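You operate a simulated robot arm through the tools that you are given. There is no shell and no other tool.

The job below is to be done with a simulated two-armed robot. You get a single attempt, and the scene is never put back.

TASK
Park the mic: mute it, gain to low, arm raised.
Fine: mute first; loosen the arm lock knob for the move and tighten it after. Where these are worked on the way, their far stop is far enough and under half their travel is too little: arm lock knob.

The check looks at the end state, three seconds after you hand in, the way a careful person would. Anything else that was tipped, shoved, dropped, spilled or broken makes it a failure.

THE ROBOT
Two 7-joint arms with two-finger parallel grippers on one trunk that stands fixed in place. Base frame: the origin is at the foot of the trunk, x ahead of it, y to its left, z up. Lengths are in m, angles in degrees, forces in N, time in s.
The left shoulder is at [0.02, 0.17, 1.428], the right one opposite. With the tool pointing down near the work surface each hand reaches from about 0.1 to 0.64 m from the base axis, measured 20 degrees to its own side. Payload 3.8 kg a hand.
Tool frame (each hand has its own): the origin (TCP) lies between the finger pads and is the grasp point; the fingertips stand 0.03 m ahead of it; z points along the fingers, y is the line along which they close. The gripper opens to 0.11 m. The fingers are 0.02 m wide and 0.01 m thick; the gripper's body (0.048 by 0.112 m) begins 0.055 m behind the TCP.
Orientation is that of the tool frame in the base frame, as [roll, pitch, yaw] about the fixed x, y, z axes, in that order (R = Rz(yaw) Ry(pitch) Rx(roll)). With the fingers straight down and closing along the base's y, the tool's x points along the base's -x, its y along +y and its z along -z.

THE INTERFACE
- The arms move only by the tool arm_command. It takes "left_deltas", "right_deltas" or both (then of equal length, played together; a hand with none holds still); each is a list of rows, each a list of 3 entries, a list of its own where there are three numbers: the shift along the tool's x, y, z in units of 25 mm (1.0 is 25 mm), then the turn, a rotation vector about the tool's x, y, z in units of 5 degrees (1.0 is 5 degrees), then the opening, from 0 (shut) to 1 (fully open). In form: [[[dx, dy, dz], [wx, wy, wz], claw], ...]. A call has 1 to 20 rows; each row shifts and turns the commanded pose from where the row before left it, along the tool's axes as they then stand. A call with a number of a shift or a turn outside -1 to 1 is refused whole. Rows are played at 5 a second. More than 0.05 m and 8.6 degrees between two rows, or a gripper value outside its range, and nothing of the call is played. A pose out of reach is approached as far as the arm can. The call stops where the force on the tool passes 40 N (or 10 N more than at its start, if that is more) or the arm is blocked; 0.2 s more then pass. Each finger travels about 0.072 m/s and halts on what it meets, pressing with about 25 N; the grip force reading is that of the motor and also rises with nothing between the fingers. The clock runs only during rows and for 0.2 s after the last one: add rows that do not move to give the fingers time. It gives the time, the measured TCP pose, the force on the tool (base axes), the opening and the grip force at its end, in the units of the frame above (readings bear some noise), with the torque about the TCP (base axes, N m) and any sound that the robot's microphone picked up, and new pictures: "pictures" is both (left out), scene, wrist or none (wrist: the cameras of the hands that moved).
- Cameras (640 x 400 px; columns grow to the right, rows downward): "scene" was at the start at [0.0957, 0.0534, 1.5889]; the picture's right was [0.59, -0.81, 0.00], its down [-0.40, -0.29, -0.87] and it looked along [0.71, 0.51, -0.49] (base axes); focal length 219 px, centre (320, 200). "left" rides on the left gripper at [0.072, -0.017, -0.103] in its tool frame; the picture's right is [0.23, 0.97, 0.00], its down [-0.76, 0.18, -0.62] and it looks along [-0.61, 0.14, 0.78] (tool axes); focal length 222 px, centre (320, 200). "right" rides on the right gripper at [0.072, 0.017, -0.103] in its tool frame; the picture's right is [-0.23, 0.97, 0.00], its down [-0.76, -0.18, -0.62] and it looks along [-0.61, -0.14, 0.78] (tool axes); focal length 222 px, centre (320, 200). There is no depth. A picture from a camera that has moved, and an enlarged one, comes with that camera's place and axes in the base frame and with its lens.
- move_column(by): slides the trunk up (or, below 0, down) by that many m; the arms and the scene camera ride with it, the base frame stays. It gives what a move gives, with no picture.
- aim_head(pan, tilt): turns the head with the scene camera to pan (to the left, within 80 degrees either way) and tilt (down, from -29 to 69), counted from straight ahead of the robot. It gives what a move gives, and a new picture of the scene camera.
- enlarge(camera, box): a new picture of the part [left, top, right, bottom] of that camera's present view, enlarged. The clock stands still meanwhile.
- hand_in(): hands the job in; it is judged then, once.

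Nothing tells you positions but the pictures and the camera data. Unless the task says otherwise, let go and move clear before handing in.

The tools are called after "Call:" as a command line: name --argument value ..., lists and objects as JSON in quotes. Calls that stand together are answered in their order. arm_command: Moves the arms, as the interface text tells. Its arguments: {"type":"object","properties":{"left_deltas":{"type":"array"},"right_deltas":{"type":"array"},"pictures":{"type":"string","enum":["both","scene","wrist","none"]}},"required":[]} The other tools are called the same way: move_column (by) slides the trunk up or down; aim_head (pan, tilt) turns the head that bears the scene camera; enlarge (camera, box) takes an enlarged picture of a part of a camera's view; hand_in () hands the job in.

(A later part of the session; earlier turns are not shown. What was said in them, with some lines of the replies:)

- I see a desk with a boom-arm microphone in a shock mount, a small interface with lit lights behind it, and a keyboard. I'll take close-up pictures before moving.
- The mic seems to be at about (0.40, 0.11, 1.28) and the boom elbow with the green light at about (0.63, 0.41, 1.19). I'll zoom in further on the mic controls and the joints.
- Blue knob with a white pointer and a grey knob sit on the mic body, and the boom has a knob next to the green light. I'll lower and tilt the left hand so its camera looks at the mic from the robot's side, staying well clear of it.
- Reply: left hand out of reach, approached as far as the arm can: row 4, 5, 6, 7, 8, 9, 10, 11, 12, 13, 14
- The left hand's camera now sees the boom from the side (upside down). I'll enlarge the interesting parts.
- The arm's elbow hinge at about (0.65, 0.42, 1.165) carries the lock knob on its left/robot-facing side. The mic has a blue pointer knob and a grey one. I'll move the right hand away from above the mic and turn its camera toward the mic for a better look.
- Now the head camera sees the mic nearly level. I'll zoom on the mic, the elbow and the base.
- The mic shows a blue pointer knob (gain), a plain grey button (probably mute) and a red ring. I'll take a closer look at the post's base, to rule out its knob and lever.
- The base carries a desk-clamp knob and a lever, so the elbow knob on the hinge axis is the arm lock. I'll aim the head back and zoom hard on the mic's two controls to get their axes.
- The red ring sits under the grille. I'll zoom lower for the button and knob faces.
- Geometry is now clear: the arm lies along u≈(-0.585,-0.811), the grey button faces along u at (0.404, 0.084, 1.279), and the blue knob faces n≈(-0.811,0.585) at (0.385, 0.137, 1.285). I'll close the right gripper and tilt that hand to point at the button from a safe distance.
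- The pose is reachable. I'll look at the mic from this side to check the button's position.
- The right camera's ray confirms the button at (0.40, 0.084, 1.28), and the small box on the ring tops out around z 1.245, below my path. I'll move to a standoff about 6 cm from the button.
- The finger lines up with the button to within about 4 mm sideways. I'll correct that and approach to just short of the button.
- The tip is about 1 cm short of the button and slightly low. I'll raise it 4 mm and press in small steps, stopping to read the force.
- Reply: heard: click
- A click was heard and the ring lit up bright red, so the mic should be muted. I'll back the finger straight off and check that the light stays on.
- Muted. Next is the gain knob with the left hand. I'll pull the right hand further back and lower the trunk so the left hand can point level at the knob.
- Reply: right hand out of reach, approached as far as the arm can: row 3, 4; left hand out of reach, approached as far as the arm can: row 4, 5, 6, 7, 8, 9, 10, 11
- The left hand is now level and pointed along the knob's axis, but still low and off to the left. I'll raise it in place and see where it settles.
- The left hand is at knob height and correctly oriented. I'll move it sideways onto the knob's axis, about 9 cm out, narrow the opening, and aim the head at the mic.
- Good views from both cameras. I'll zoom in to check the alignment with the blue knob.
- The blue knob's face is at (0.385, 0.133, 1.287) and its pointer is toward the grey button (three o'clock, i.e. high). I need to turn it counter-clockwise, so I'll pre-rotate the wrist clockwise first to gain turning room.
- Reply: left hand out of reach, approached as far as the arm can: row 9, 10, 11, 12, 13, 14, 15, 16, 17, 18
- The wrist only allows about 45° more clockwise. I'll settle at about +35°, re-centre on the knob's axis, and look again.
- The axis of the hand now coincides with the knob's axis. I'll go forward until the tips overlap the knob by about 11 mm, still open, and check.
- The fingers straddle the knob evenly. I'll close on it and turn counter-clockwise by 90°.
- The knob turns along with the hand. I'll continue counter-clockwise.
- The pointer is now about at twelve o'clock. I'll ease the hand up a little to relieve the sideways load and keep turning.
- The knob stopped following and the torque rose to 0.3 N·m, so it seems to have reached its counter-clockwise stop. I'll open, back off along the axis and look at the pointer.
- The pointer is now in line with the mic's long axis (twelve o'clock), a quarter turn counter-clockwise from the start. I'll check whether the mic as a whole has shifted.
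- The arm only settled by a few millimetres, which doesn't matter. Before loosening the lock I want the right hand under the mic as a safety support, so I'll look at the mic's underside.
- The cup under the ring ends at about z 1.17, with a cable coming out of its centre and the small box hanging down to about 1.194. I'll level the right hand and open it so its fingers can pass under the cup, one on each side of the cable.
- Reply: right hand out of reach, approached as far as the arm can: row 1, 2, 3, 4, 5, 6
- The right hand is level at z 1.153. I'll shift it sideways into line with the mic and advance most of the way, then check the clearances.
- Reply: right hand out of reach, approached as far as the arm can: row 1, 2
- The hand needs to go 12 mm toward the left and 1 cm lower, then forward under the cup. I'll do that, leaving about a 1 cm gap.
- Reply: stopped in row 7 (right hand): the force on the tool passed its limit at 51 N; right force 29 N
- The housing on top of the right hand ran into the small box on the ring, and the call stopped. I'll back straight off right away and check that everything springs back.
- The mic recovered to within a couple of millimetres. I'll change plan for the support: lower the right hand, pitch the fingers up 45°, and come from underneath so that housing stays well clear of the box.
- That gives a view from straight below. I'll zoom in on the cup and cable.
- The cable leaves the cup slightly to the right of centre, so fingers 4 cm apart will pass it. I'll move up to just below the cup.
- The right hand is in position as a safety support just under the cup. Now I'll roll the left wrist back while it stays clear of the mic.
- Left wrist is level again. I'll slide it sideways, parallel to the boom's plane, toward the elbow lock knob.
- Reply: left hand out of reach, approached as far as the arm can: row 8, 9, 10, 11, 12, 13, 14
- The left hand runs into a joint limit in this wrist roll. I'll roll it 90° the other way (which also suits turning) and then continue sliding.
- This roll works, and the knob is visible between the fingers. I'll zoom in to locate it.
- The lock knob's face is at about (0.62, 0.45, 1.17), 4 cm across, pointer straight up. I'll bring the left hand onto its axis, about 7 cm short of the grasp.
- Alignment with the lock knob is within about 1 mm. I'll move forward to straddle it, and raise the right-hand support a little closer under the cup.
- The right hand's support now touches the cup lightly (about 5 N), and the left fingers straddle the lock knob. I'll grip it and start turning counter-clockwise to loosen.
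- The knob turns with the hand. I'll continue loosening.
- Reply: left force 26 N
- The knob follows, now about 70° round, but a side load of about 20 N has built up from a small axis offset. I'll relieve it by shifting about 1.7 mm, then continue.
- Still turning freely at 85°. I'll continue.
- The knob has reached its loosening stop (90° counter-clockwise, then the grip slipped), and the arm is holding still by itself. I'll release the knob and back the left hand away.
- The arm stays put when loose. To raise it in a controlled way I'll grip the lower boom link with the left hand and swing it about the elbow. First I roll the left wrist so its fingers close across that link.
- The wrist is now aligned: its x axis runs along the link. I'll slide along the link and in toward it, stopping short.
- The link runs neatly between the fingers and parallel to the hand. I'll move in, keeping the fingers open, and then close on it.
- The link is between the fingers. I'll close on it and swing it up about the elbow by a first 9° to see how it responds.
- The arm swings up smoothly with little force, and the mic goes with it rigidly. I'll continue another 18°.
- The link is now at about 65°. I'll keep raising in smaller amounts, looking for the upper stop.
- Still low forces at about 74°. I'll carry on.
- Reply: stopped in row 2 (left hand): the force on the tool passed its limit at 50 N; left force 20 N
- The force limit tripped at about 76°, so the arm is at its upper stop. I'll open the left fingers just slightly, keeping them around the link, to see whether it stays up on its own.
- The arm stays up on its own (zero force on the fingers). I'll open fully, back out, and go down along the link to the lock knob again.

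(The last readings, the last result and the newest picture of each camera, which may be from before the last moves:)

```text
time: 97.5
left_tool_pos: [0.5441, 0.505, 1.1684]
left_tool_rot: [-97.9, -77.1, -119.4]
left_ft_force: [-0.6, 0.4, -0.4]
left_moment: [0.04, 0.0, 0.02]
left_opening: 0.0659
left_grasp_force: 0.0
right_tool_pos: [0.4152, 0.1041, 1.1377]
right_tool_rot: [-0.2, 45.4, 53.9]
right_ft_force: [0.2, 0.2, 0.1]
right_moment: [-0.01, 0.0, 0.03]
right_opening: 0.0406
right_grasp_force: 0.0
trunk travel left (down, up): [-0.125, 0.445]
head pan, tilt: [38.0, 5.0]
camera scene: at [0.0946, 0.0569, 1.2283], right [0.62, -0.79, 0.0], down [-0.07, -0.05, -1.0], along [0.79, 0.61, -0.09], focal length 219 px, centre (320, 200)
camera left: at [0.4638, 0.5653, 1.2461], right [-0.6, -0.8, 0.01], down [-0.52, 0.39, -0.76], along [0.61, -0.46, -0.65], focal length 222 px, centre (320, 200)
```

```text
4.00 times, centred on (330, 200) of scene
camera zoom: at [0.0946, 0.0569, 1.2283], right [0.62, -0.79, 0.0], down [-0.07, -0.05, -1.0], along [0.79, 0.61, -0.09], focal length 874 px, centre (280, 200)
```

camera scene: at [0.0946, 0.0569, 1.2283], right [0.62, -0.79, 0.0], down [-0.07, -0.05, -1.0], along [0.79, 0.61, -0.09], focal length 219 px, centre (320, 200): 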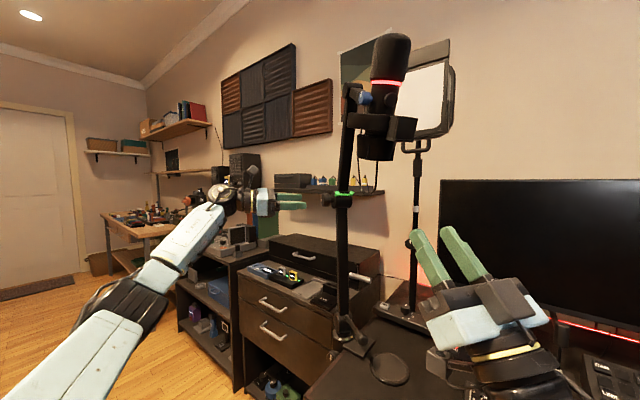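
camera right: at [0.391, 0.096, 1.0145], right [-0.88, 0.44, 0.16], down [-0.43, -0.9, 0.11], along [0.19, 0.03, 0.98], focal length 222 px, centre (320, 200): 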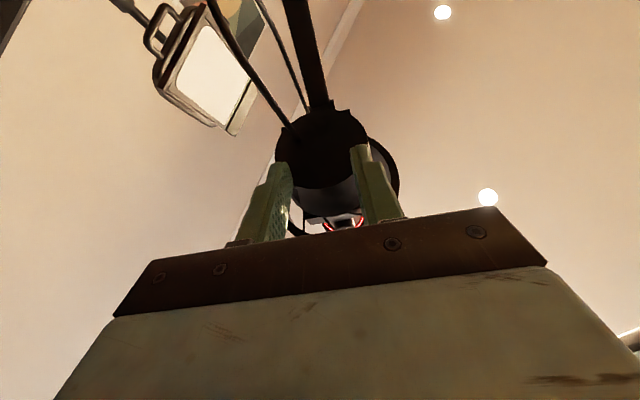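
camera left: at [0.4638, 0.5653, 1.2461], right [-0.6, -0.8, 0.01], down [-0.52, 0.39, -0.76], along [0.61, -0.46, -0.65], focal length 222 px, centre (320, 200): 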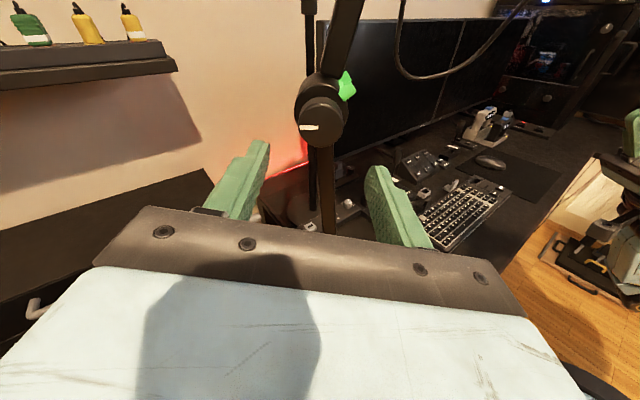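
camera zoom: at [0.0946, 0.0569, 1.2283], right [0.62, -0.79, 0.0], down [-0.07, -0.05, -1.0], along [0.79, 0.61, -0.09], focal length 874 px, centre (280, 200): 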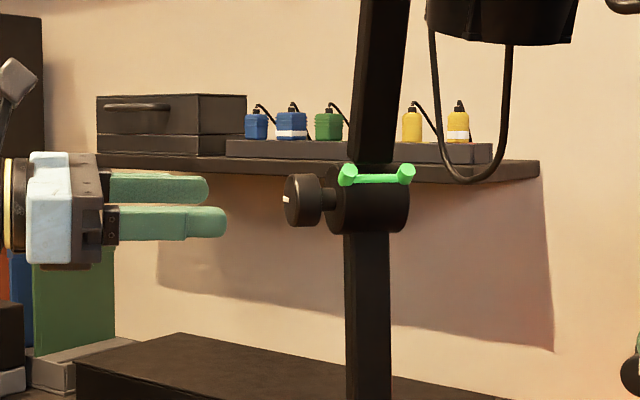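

The green bar turns out to be the fixed upper stop, with the link resting against it, so the arm is fully raised. The lock knob's pointer points sideways (loosened). I'll move in to grasp it again.

Call:
arm_command --left_deltas '[[[0.08, 0.04, 0.8], [0, 0, 0], 0.6], [[0, 0, 0.8], [0, 0, 0], 0.6], [[0, 0, 0.8], [0, 0, 0], 0.6], [[0, 0, 0.4], [0, 0, 0], 0.6], [[0, 0, 0.36], [0, 0, 0], 0.6], [[0, 0, 0], [0, 0, 0], 0.6]]' --pictures "none"

Call:
enlarge --camera "left" --box '[200, 60, 480, 240]'

Call:
enlarge --camera "scene" --box '[270, 150, 390, 250]'

```text
time: 98.9
left_tool_pos: [0.6075, 0.4555, 1.169]
left_tool_rot: [-98.0, -77.2, -119.4]
left_ft_force: [-0.5, -0.2, -0.3]
left_moment: [-0.02, 0.01, 0.0]
left_opening: 0.0659
left_grasp_force: 0.0
right_tool_pos: [0.4158, 0.1054, 1.1376]
right_tool_rot: [-0.2, 45.4, 54.0]
right_ft_force: [0.1, 0.2, -0.1]
right_moment: [-0.01, 0.03, 0.04]
right_opening: 0.0409
right_grasp_force: 0.1
trunk travel left (down, up): [-0.125, 0.445]
head pan, tilt: [38.0, 5.0]
```

```text
2.22 times, centred on (340, 150) of left
camera zoom: at [0.5276, 0.5159, 1.2463], right [-0.6, -0.8, 0.01], down [-0.52, 0.39, -0.76], along [0.6, -0.46, -0.65], focal length 494 px, centre (276, 311)
```

zoom: 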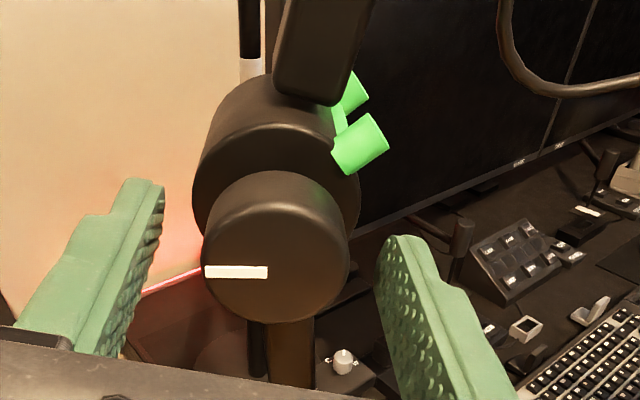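

```text
4.00 times, centred on (330, 200) of scene
camera zoom: at [0.0948, 0.0568, 1.2283], right [0.62, -0.79, 0.0], down [-0.07, -0.05, -1.0], along [0.79, 0.61, -0.09], focal length 874 px, centre (280, 200)
```

zoom: 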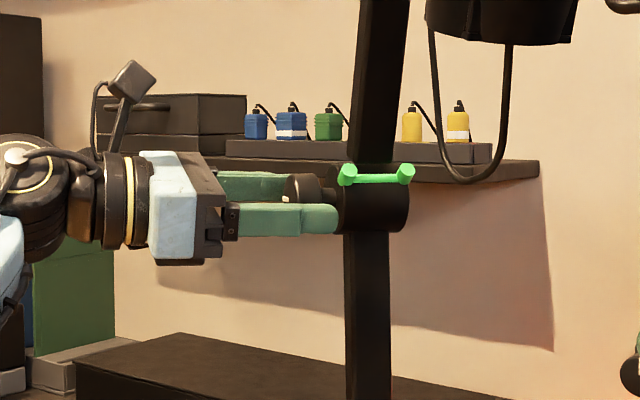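

The knob is between the fingers again. I'll grip and turn clockwise to tighten.

Call:
arm_command --left_deltas '[[[0, 0, 0], [0, 0, 0], 0.25], [[0, 0, 0], [0, 0, 0], 0.25], [[0, 0, 0], [0, 0, 0], 0.25], [[0, 0, 0], [0, 0, 1], 0.25], [[0, 0, 0], [0, 0, 1], 0.25], [[0, 0, 0], [0, 0, 1], 0.25], [[0, 0, 0], [0, 0, 1], 0.25], [[0, 0, 0], [0, 0, 1], 0.25], [[0, 0, 0], [0, 0, 1], 0.25], [[0, 0, 0], [0, 0, 1], 0.25], [[0, 0, 0], [0, 0, 1], 0.25]]' --pictures "none"

Call:
enlarge --camera "left" --box '[200, 60, 480, 240]'

```text
time: 101.3
left_tool_pos: [0.608, 0.4552, 1.1692]
left_tool_rot: [-92.1, -37.2, -125.7]
left_ft_force: [15.2, 4.8, 7.8]
left_moment: [-0.22, -0.22, 1.44]
left_opening: 0.0393
left_grasp_force: 44.6
right_tool_pos: [0.4173, 0.1048, 1.1378]
right_tool_rot: [-0.2, 45.5, 53.9]
right_ft_force: [0.0, -0.3, -0.6]
right_moment: [0.0, -0.01, -0.02]
right_opening: 0.0408
right_grasp_force: 0.1
trunk travel left (down, up): [-0.125, 0.445]
head pan, tilt: [38.0, 5.0]
```

```text
2.22 times, centred on (340, 150) of left
camera zoom: at [0.4982, 0.479, 1.2297], right [-0.48, -0.6, -0.64], down [-0.21, 0.78, -0.58], along [0.85, -0.14, -0.5], focal length 494 px, centre (276, 311)
```

zoom: 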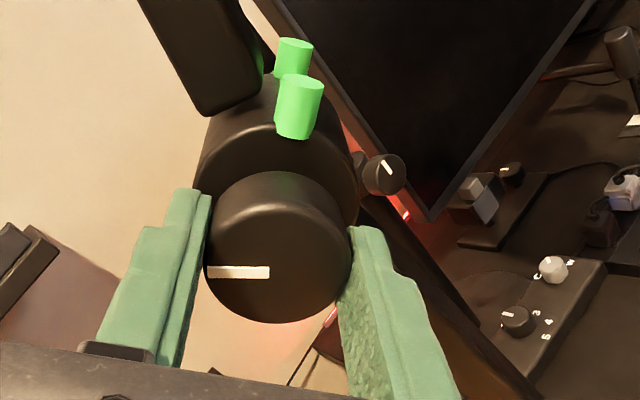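

The knob follows (40° so far). I'll relieve the side load slightly and keep tightening.

Call:
arm_command --left_deltas '[[[-0.022, -0.05, 0.03], [0, 0, 0], 0.25], [[0, 0, 0], [0, 0, 1], 0.25], [[0, 0, 0], [0, 0, 1], 0.25], [[0, 0, 0], [0, 0, 1], 0.25], [[0, 0, 0], [0, 0, 1], 0.25], [[0, 0, 0], [0, 0, 1], 0.25], [[0, 0, 0], [0, 0, 1], 0.25], [[0, 0, 0], [0, 0, 1], 0.25], [[0, 0, 0], [0, 0, 1], 0.25]]' --pictures "none"

Call:
enlarge --camera "left" --box '[200, 60, 480, 240]'

```text
time: 103.3
left_tool_pos: [0.6084, 0.4566, 1.1713]
left_tool_rot: [-91.6, 2.8, -127.1]
left_ft_force: [5.8, 8.8, 5.9]
left_moment: [-0.61, -0.76, 0.91]
left_opening: 0.0394
left_grasp_force: 44.6
right_tool_pos: [0.4172, 0.1045, 1.139]
right_tool_rot: [-0.4, 45.5, 53.9]
right_ft_force: [-0.1, 0.3, 0.1]
right_moment: [-0.01, 0.0, 0.03]
right_opening: 0.0406
right_grasp_force: 0.0
trunk travel left (down, up): [-0.125, 0.445]
head pan, tilt: [38.0, 5.0]
```

```text
2.22 times, centred on (340, 150) of left
camera zoom: at [0.4819, 0.4596, 1.1866], right [-0.13, -0.13, -0.98], down [-0.04, 0.99, -0.12], along [0.99, 0.02, -0.13], focal length 494 px, centre (276, 311)
```

zoom: 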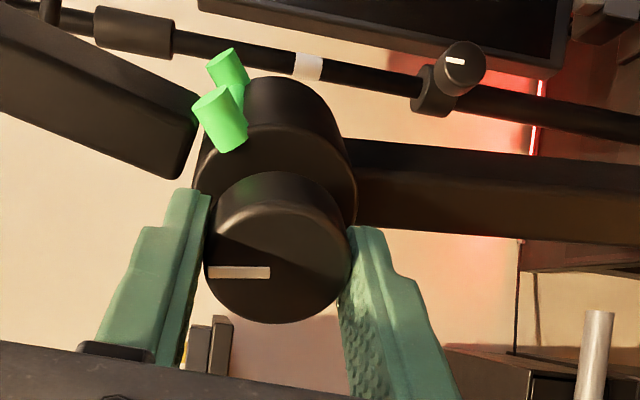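

The knob is at 80° and still following; the pointer is nearly up again. I'll continue to its stop.

Call:
arm_command --left_deltas '[[[0, 0, 0], [0, 0, 1], 0.25], [[0, 0, 0], [0, 0, 1], 0.25], [[0, 0, 0], [0, 0, 1], 0.25], [[0, 0, 0], [0, 0, 1], 0.25]]' --pictures "none"

Call:
enlarge --camera "left" --box '[200, 60, 480, 240]'

Call:
enlarge --camera "scene" --box '[250, 20, 490, 240]'

```text
time: 104.3
left_tool_pos: [0.6075, 0.4557, 1.1711]
left_tool_rot: [-91.8, 22.9, -128.1]
left_ft_force: [-5.3, 2.0, 1.1]
left_moment: [-1.14, -0.22, -0.34]
left_opening: 0.0398
left_grasp_force: 44.8
right_tool_pos: [0.4142, 0.106, 1.1374]
right_tool_rot: [-0.4, 45.4, 53.9]
right_ft_force: [0.9, 0.3, 0.4]
right_moment: [-0.02, 0.02, 0.02]
right_opening: 0.0408
right_grasp_force: 0.0
trunk travel left (down, up): [-0.125, 0.445]
head pan, tilt: [38.0, 5.0]
```

```text
2.22 times, centred on (340, 150) of left
camera zoom: at [0.4802, 0.4588, 1.1607], right [0.08, 0.15, -0.99], down [-0.02, 0.99, 0.15], along [1.0, 0.01, 0.08], focal length 494 px, centre (276, 311)
```

zoom: 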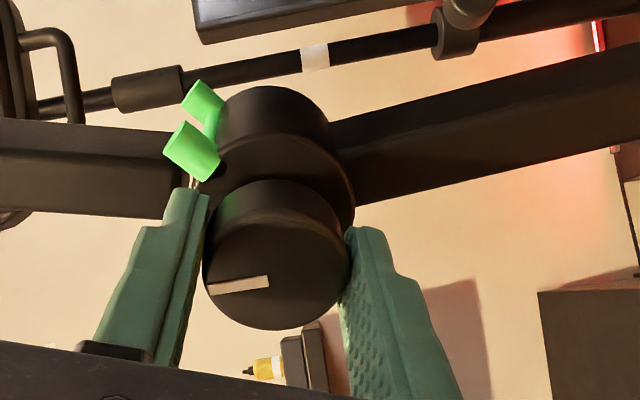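

```text
1.82 times, centred on (370, 130) of scene
camera zoom: at [0.0938, 0.0572, 1.2283], right [0.62, -0.79, 0.0], down [-0.07, -0.05, -1.0], along [0.79, 0.61, -0.09], focal length 397 px, centre (229, 327)
```

zoom: 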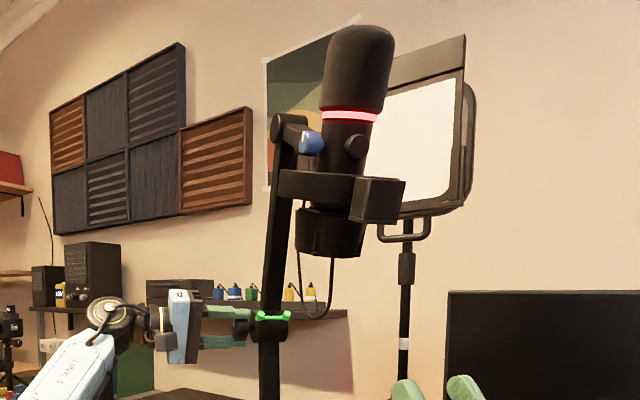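

The pointer is back at twelve o'clock and the grip slipped at the stop with 0.8 N·m, so the lock is tight. I'll open just enough, and withdraw along the axis.

Call:
arm_command --left_deltas '[[[0, 0, 0], [0, 0, 0], 0.44], [[0, 0, 0], [0, 0, 0], 0.44], [[0, 0, -0.8], [0, 0, 0], 0.44], [[0, 0, -1], [0, 0, 0], 0.44], [[0, 0, -1], [0, 0, 0], 0.44], [[0, 0, -1], [0, 0, 0], 0.44], [[0, 0, 0], [0, 0, 0], 0.44]]'

Call:
enlarge --camera "left" --box '[200, 20, 480, 200]'

Call:
enlarge --camera "scene" --box '[300, 20, 450, 220]'

```text
time: 105.9
left_tool_pos: [0.5336, 0.5122, 1.1748]
left_tool_rot: [-91.9, 22.8, -127.9]
left_ft_force: [0.2, -0.2, -0.5]
left_moment: [-0.02, 0.0, 0.03]
left_opening: 0.0484
left_grasp_force: 0.1
right_tool_pos: [0.4149, 0.1056, 1.139]
right_tool_rot: [-0.3, 45.4, 54.0]
right_ft_force: [-0.3, 0.3, -0.7]
right_moment: [0.04, 0.0, -0.01]
right_opening: 0.0407
right_grasp_force: 0.1
trunk travel left (down, up): [-0.125, 0.445]
head pan, tilt: [38.0, 5.0]
camera scene: at [0.0945, 0.0569, 1.2283], right [0.62, -0.79, 0.0], down [-0.07, -0.05, -1.0], along [0.79, 0.61, -0.09], focal length 219 px, centre (320, 200)
camera left: at [0.4062, 0.5152, 1.1648], right [0.08, 0.15, -0.99], down [-0.03, 0.99, 0.15], along [1.0, 0.02, 0.08], focal length 222 px, centre (320, 200)
```

scene: 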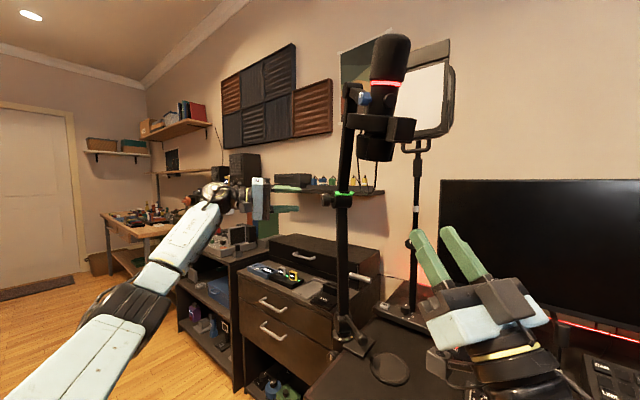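
left: 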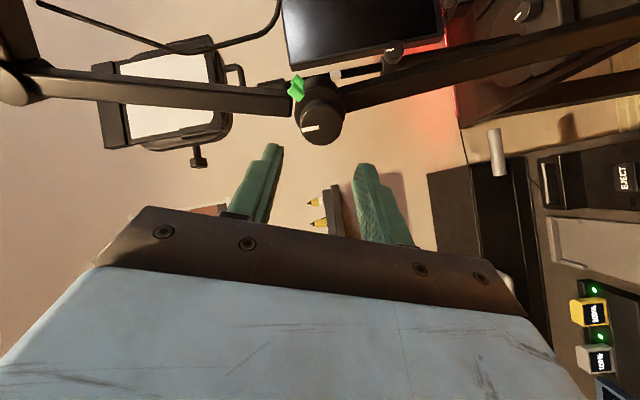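

```text
2.22 times, centred on (340, 110) of left
camera zoom: at [0.4062, 0.5152, 1.1648], right [0.08, 0.15, -0.99], down [-0.03, 0.99, 0.15], along [1.0, 0.02, 0.08], focal length 494 px, centre (276, 400)
```

zoom: 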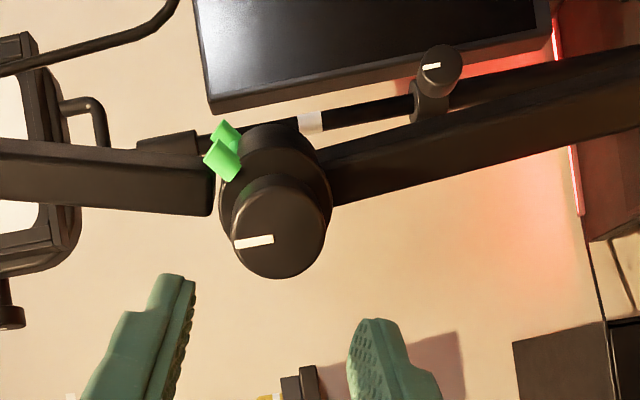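

```text
2.00 times, centred on (375, 120) of scene
camera zoom: at [0.0945, 0.0569, 1.2283], right [0.62, -0.79, 0.0], down [-0.07, -0.05, -1.0], along [0.79, 0.61, -0.09], focal length 437 px, centre (210, 360)
```

zoom: 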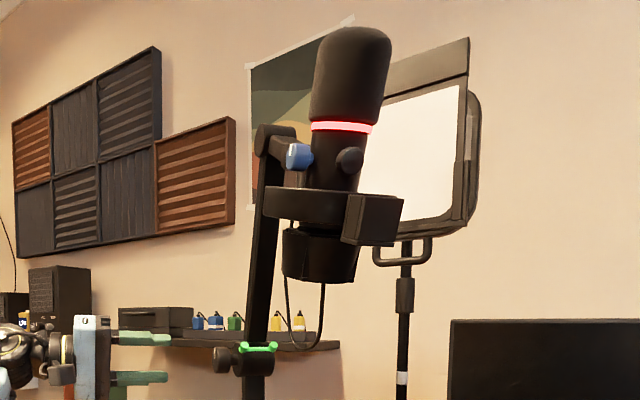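

Lock pointer is straight up again, the link is up at its stop, and the ring is still lit. I'll move both hands well clear and take a last look at everything.

Call:
arm_command --left_deltas '[[[0, 0, -1], [0, 0, 0], 0.44], [[0, 0, -1], [0, 0, 0], 0.44], [[0, 0, -1], [0, 0, 0], 0.44], [[0, 0, 0], [0, 0, 0], 0.44], [[0, 0, 0], [0, 0, 0], 0.44]]' --right_deltas '[[[0, 0, -1], [0, 0, 0], 0.37], [[0, 0, -1], [0, 0, 0], 0.37], [[0, 0, -1], [0, 0, 0], 0.37], [[0, 0, -0.5], [0, 0, 0], 0.37], [[0, 0, 0], [0, 0, 0], 0.37]]'

Call:
aim_head --pan 30 --tilt -5

Call:
enlarge --camera "scene" --box '[310, 60, 470, 180]'

Call:
enlarge --camera "scene" --box '[250, 180, 550, 400]'

```text
time: 107.1
left_tool_pos: [0.4733, 0.5555, 1.1768]
left_tool_rot: [-91.9, 22.7, -128.0]
left_ft_force: [-0.1, 0.1, -0.1]
left_moment: [0.01, -0.01, 0.02]
left_opening: 0.0483
left_grasp_force: 0.3
right_tool_pos: [0.3816, 0.0535, 1.076]
right_tool_rot: [-0.2, 45.4, 54.0]
right_ft_force: [-0.8, -0.1, 0.2]
right_moment: [-0.01, -0.02, -0.02]
right_opening: 0.0408
right_grasp_force: 0.2
trunk travel left (down, up): [-0.125, 0.445]
head pan, tilt: [38.0, 5.0]
camera scene: at [0.0948, 0.0568, 1.2283], right [0.62, -0.79, 0.0], down [-0.07, -0.05, -1.0], along [0.79, 0.61, -0.09], focal length 219 px, centre (320, 200)
camera right: at [0.3555, 0.0443, 0.9531], right [-0.88, 0.44, 0.16], down [-0.43, -0.9, 0.1], along [0.19, 0.02, 0.98], focal length 222 px, centre (320, 200)
camera left: at [0.3463, 0.5599, 1.1676], right [0.08, 0.15, -0.99], down [-0.03, 0.99, 0.15], along [1.0, 0.02, 0.08], focal length 222 px, centre (320, 200)
```

scene: 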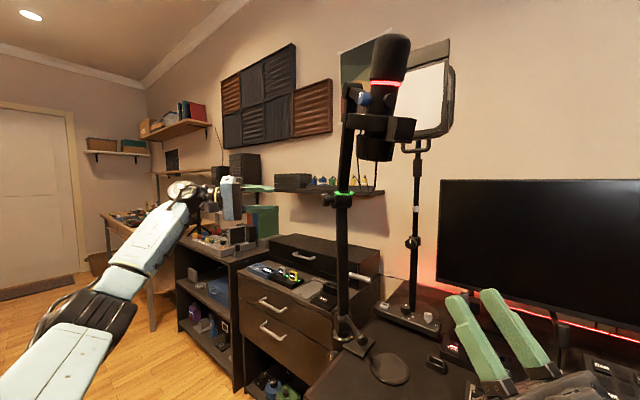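
right: 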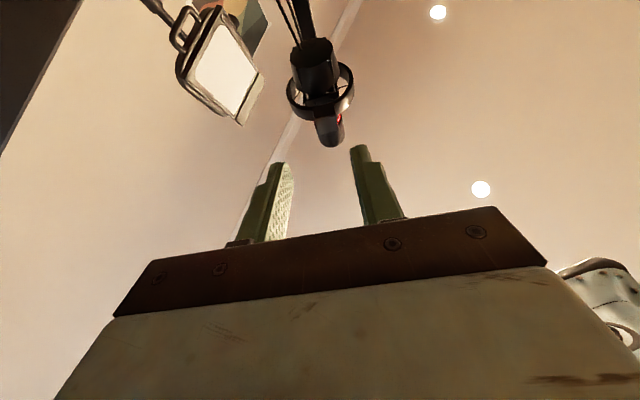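
left: 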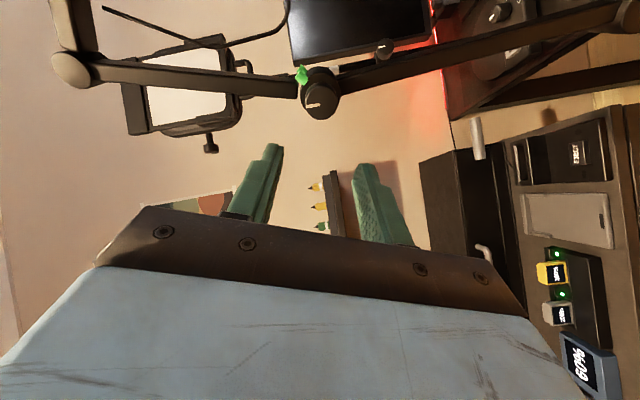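

```text
time: 107.9
left_tool_pos: [0.4743, 0.5561, 1.1766]
left_tool_rot: [-92.0, 22.7, -127.9]
left_ft_force: [0.7, 0.5, 0.0]
left_moment: [0.0, 0.01, -0.01]
left_opening: 0.0483
left_grasp_force: 0.0
right_tool_pos: [0.38, 0.0531, 1.0764]
right_tool_rot: [-0.2, 45.4, 54.1]
right_ft_force: [0.2, 0.5, 0.4]
right_moment: [-0.02, -0.01, 0.0]
right_opening: 0.0408
right_grasp_force: 0.1
trunk travel left (down, up): [-0.125, 0.445]
head pan, tilt: [30.0, -5.0]
camera scene: at [0.0981, 0.0441, 1.2439], right [0.5, -0.87, 0.0], down [0.07, 0.04, -1.0], along [0.86, 0.5, 0.09], focal length 219 px, centre (320, 200)
```

scene: 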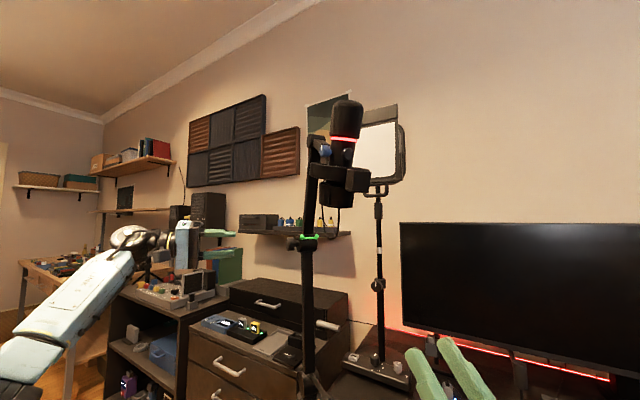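

```text
3.33 times, centred on (390, 120) of scene
camera zoom: at [0.0981, 0.0441, 1.2439], right [0.5, -0.87, 0.0], down [0.07, 0.04, -1.0], along [0.86, 0.5, 0.09], focal length 728 px, centre (87, 467)
```

zoom: 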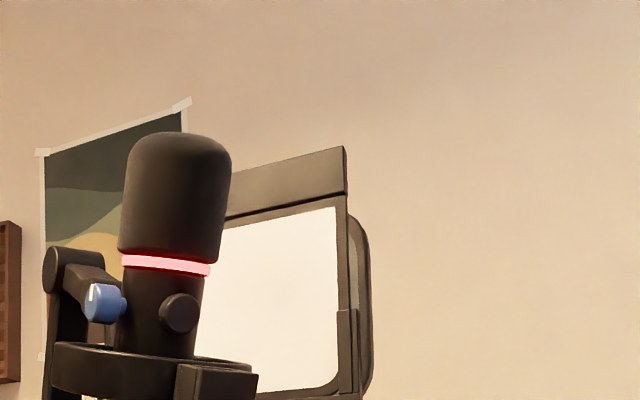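

```text
1.82 times, centred on (400, 290) of scene
camera zoom: at [0.0981, 0.0441, 1.2439], right [0.5, -0.87, 0.0], down [0.07, 0.04, -1.0], along [0.86, 0.5, 0.09], focal length 397 px, centre (174, 36)
```

zoom: 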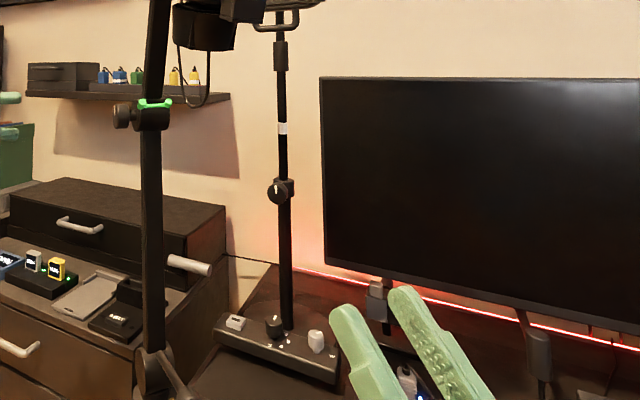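

Ring lit, arm up, nothing disturbed on the desk. One last close look at the gain pointer and the lock knob.

Call:
enlarge --camera "scene" --box '[312, 140, 352, 165]'

Call:
enlarge --camera "left" --box '[290, 60, 350, 130]'

```text
16.00 times, centred on (332, 152) of scene
camera zoom: at [0.0981, 0.0441, 1.2439], right [0.5, -0.87, 0.0], down [0.07, 0.04, -1.0], along [0.86, 0.5, 0.09], focal length 3497 px, centre (128, 960)
```

zoom: 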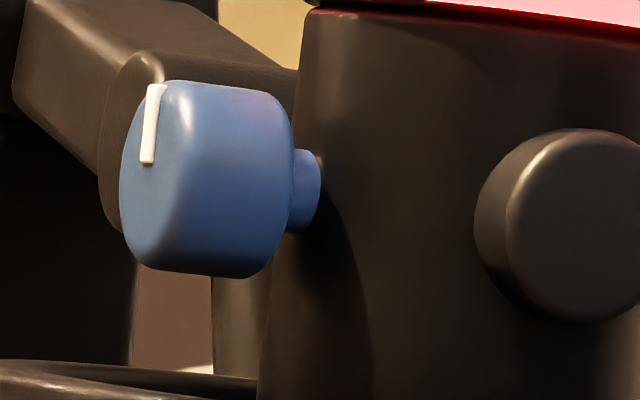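

```text
5.71 times, centred on (320, 95) of left
camera zoom: at [0.3463, 0.5599, 1.1677], right [0.08, 0.15, -0.99], down [-0.03, 0.99, 0.15], along [1.0, 0.02, 0.08], focal length 1269 px, centre (320, 800)
```

zoom: 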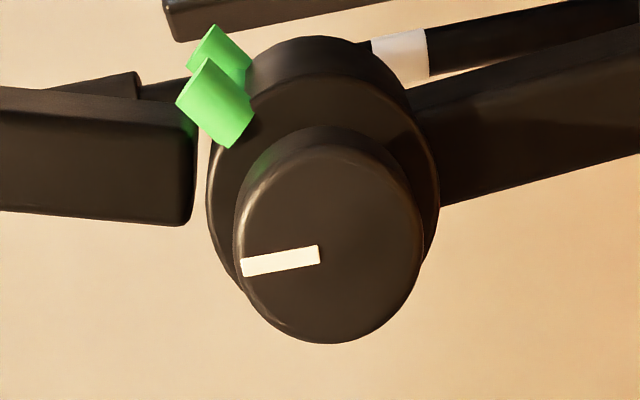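

Everything checks out, so I'm handing it in:
- **Mute:** muted first; the button clicked and the ring stayed lit.
- **Gain:** turned counter-clockwise to its stop. The knob has no markings, so I took that end as low.
- **Arm:** raised to its upper stop.
- **Lock knob:** loosened to its stop for the move and tightened back to its stop after.
- **Hands:** both clear of the mic and arm.

My right hand bumped the small box on the mic's ring once, hard enough to trip the force limit. It moved the mic a couple of millimetres and I saw no damage.

Call:
hand_in

```text
The job is handed in.
```

I muted the mic, turned the gain down and raised the arm, then handed the job in. I haven't had a result back from the check.

- **Mute:** done first. The button clicked, and the ring light came on and stayed on.
- **Gain:** the blue knob is turned counter-clockwise to its stop. It has no markings, so I assumed that end is low.
- **Arm lock knob:** I loosened it a quarter turn to its stop before moving the arm and tightened it back to its stop afterwards. Its pointer is straight up again, as at the start.
- **Arm:** raised to its upper stop, at about 76°. It was at about 38° to start with.

**Bump:** while I was putting the right hand under the mic as a support, the hand hit the small box on the mic's ring with about 50 N. The mic moved a couple of millimetres and I saw no damage. Nothing else looked disturbed, and both hands were clear of the mic and arm when I handed in.
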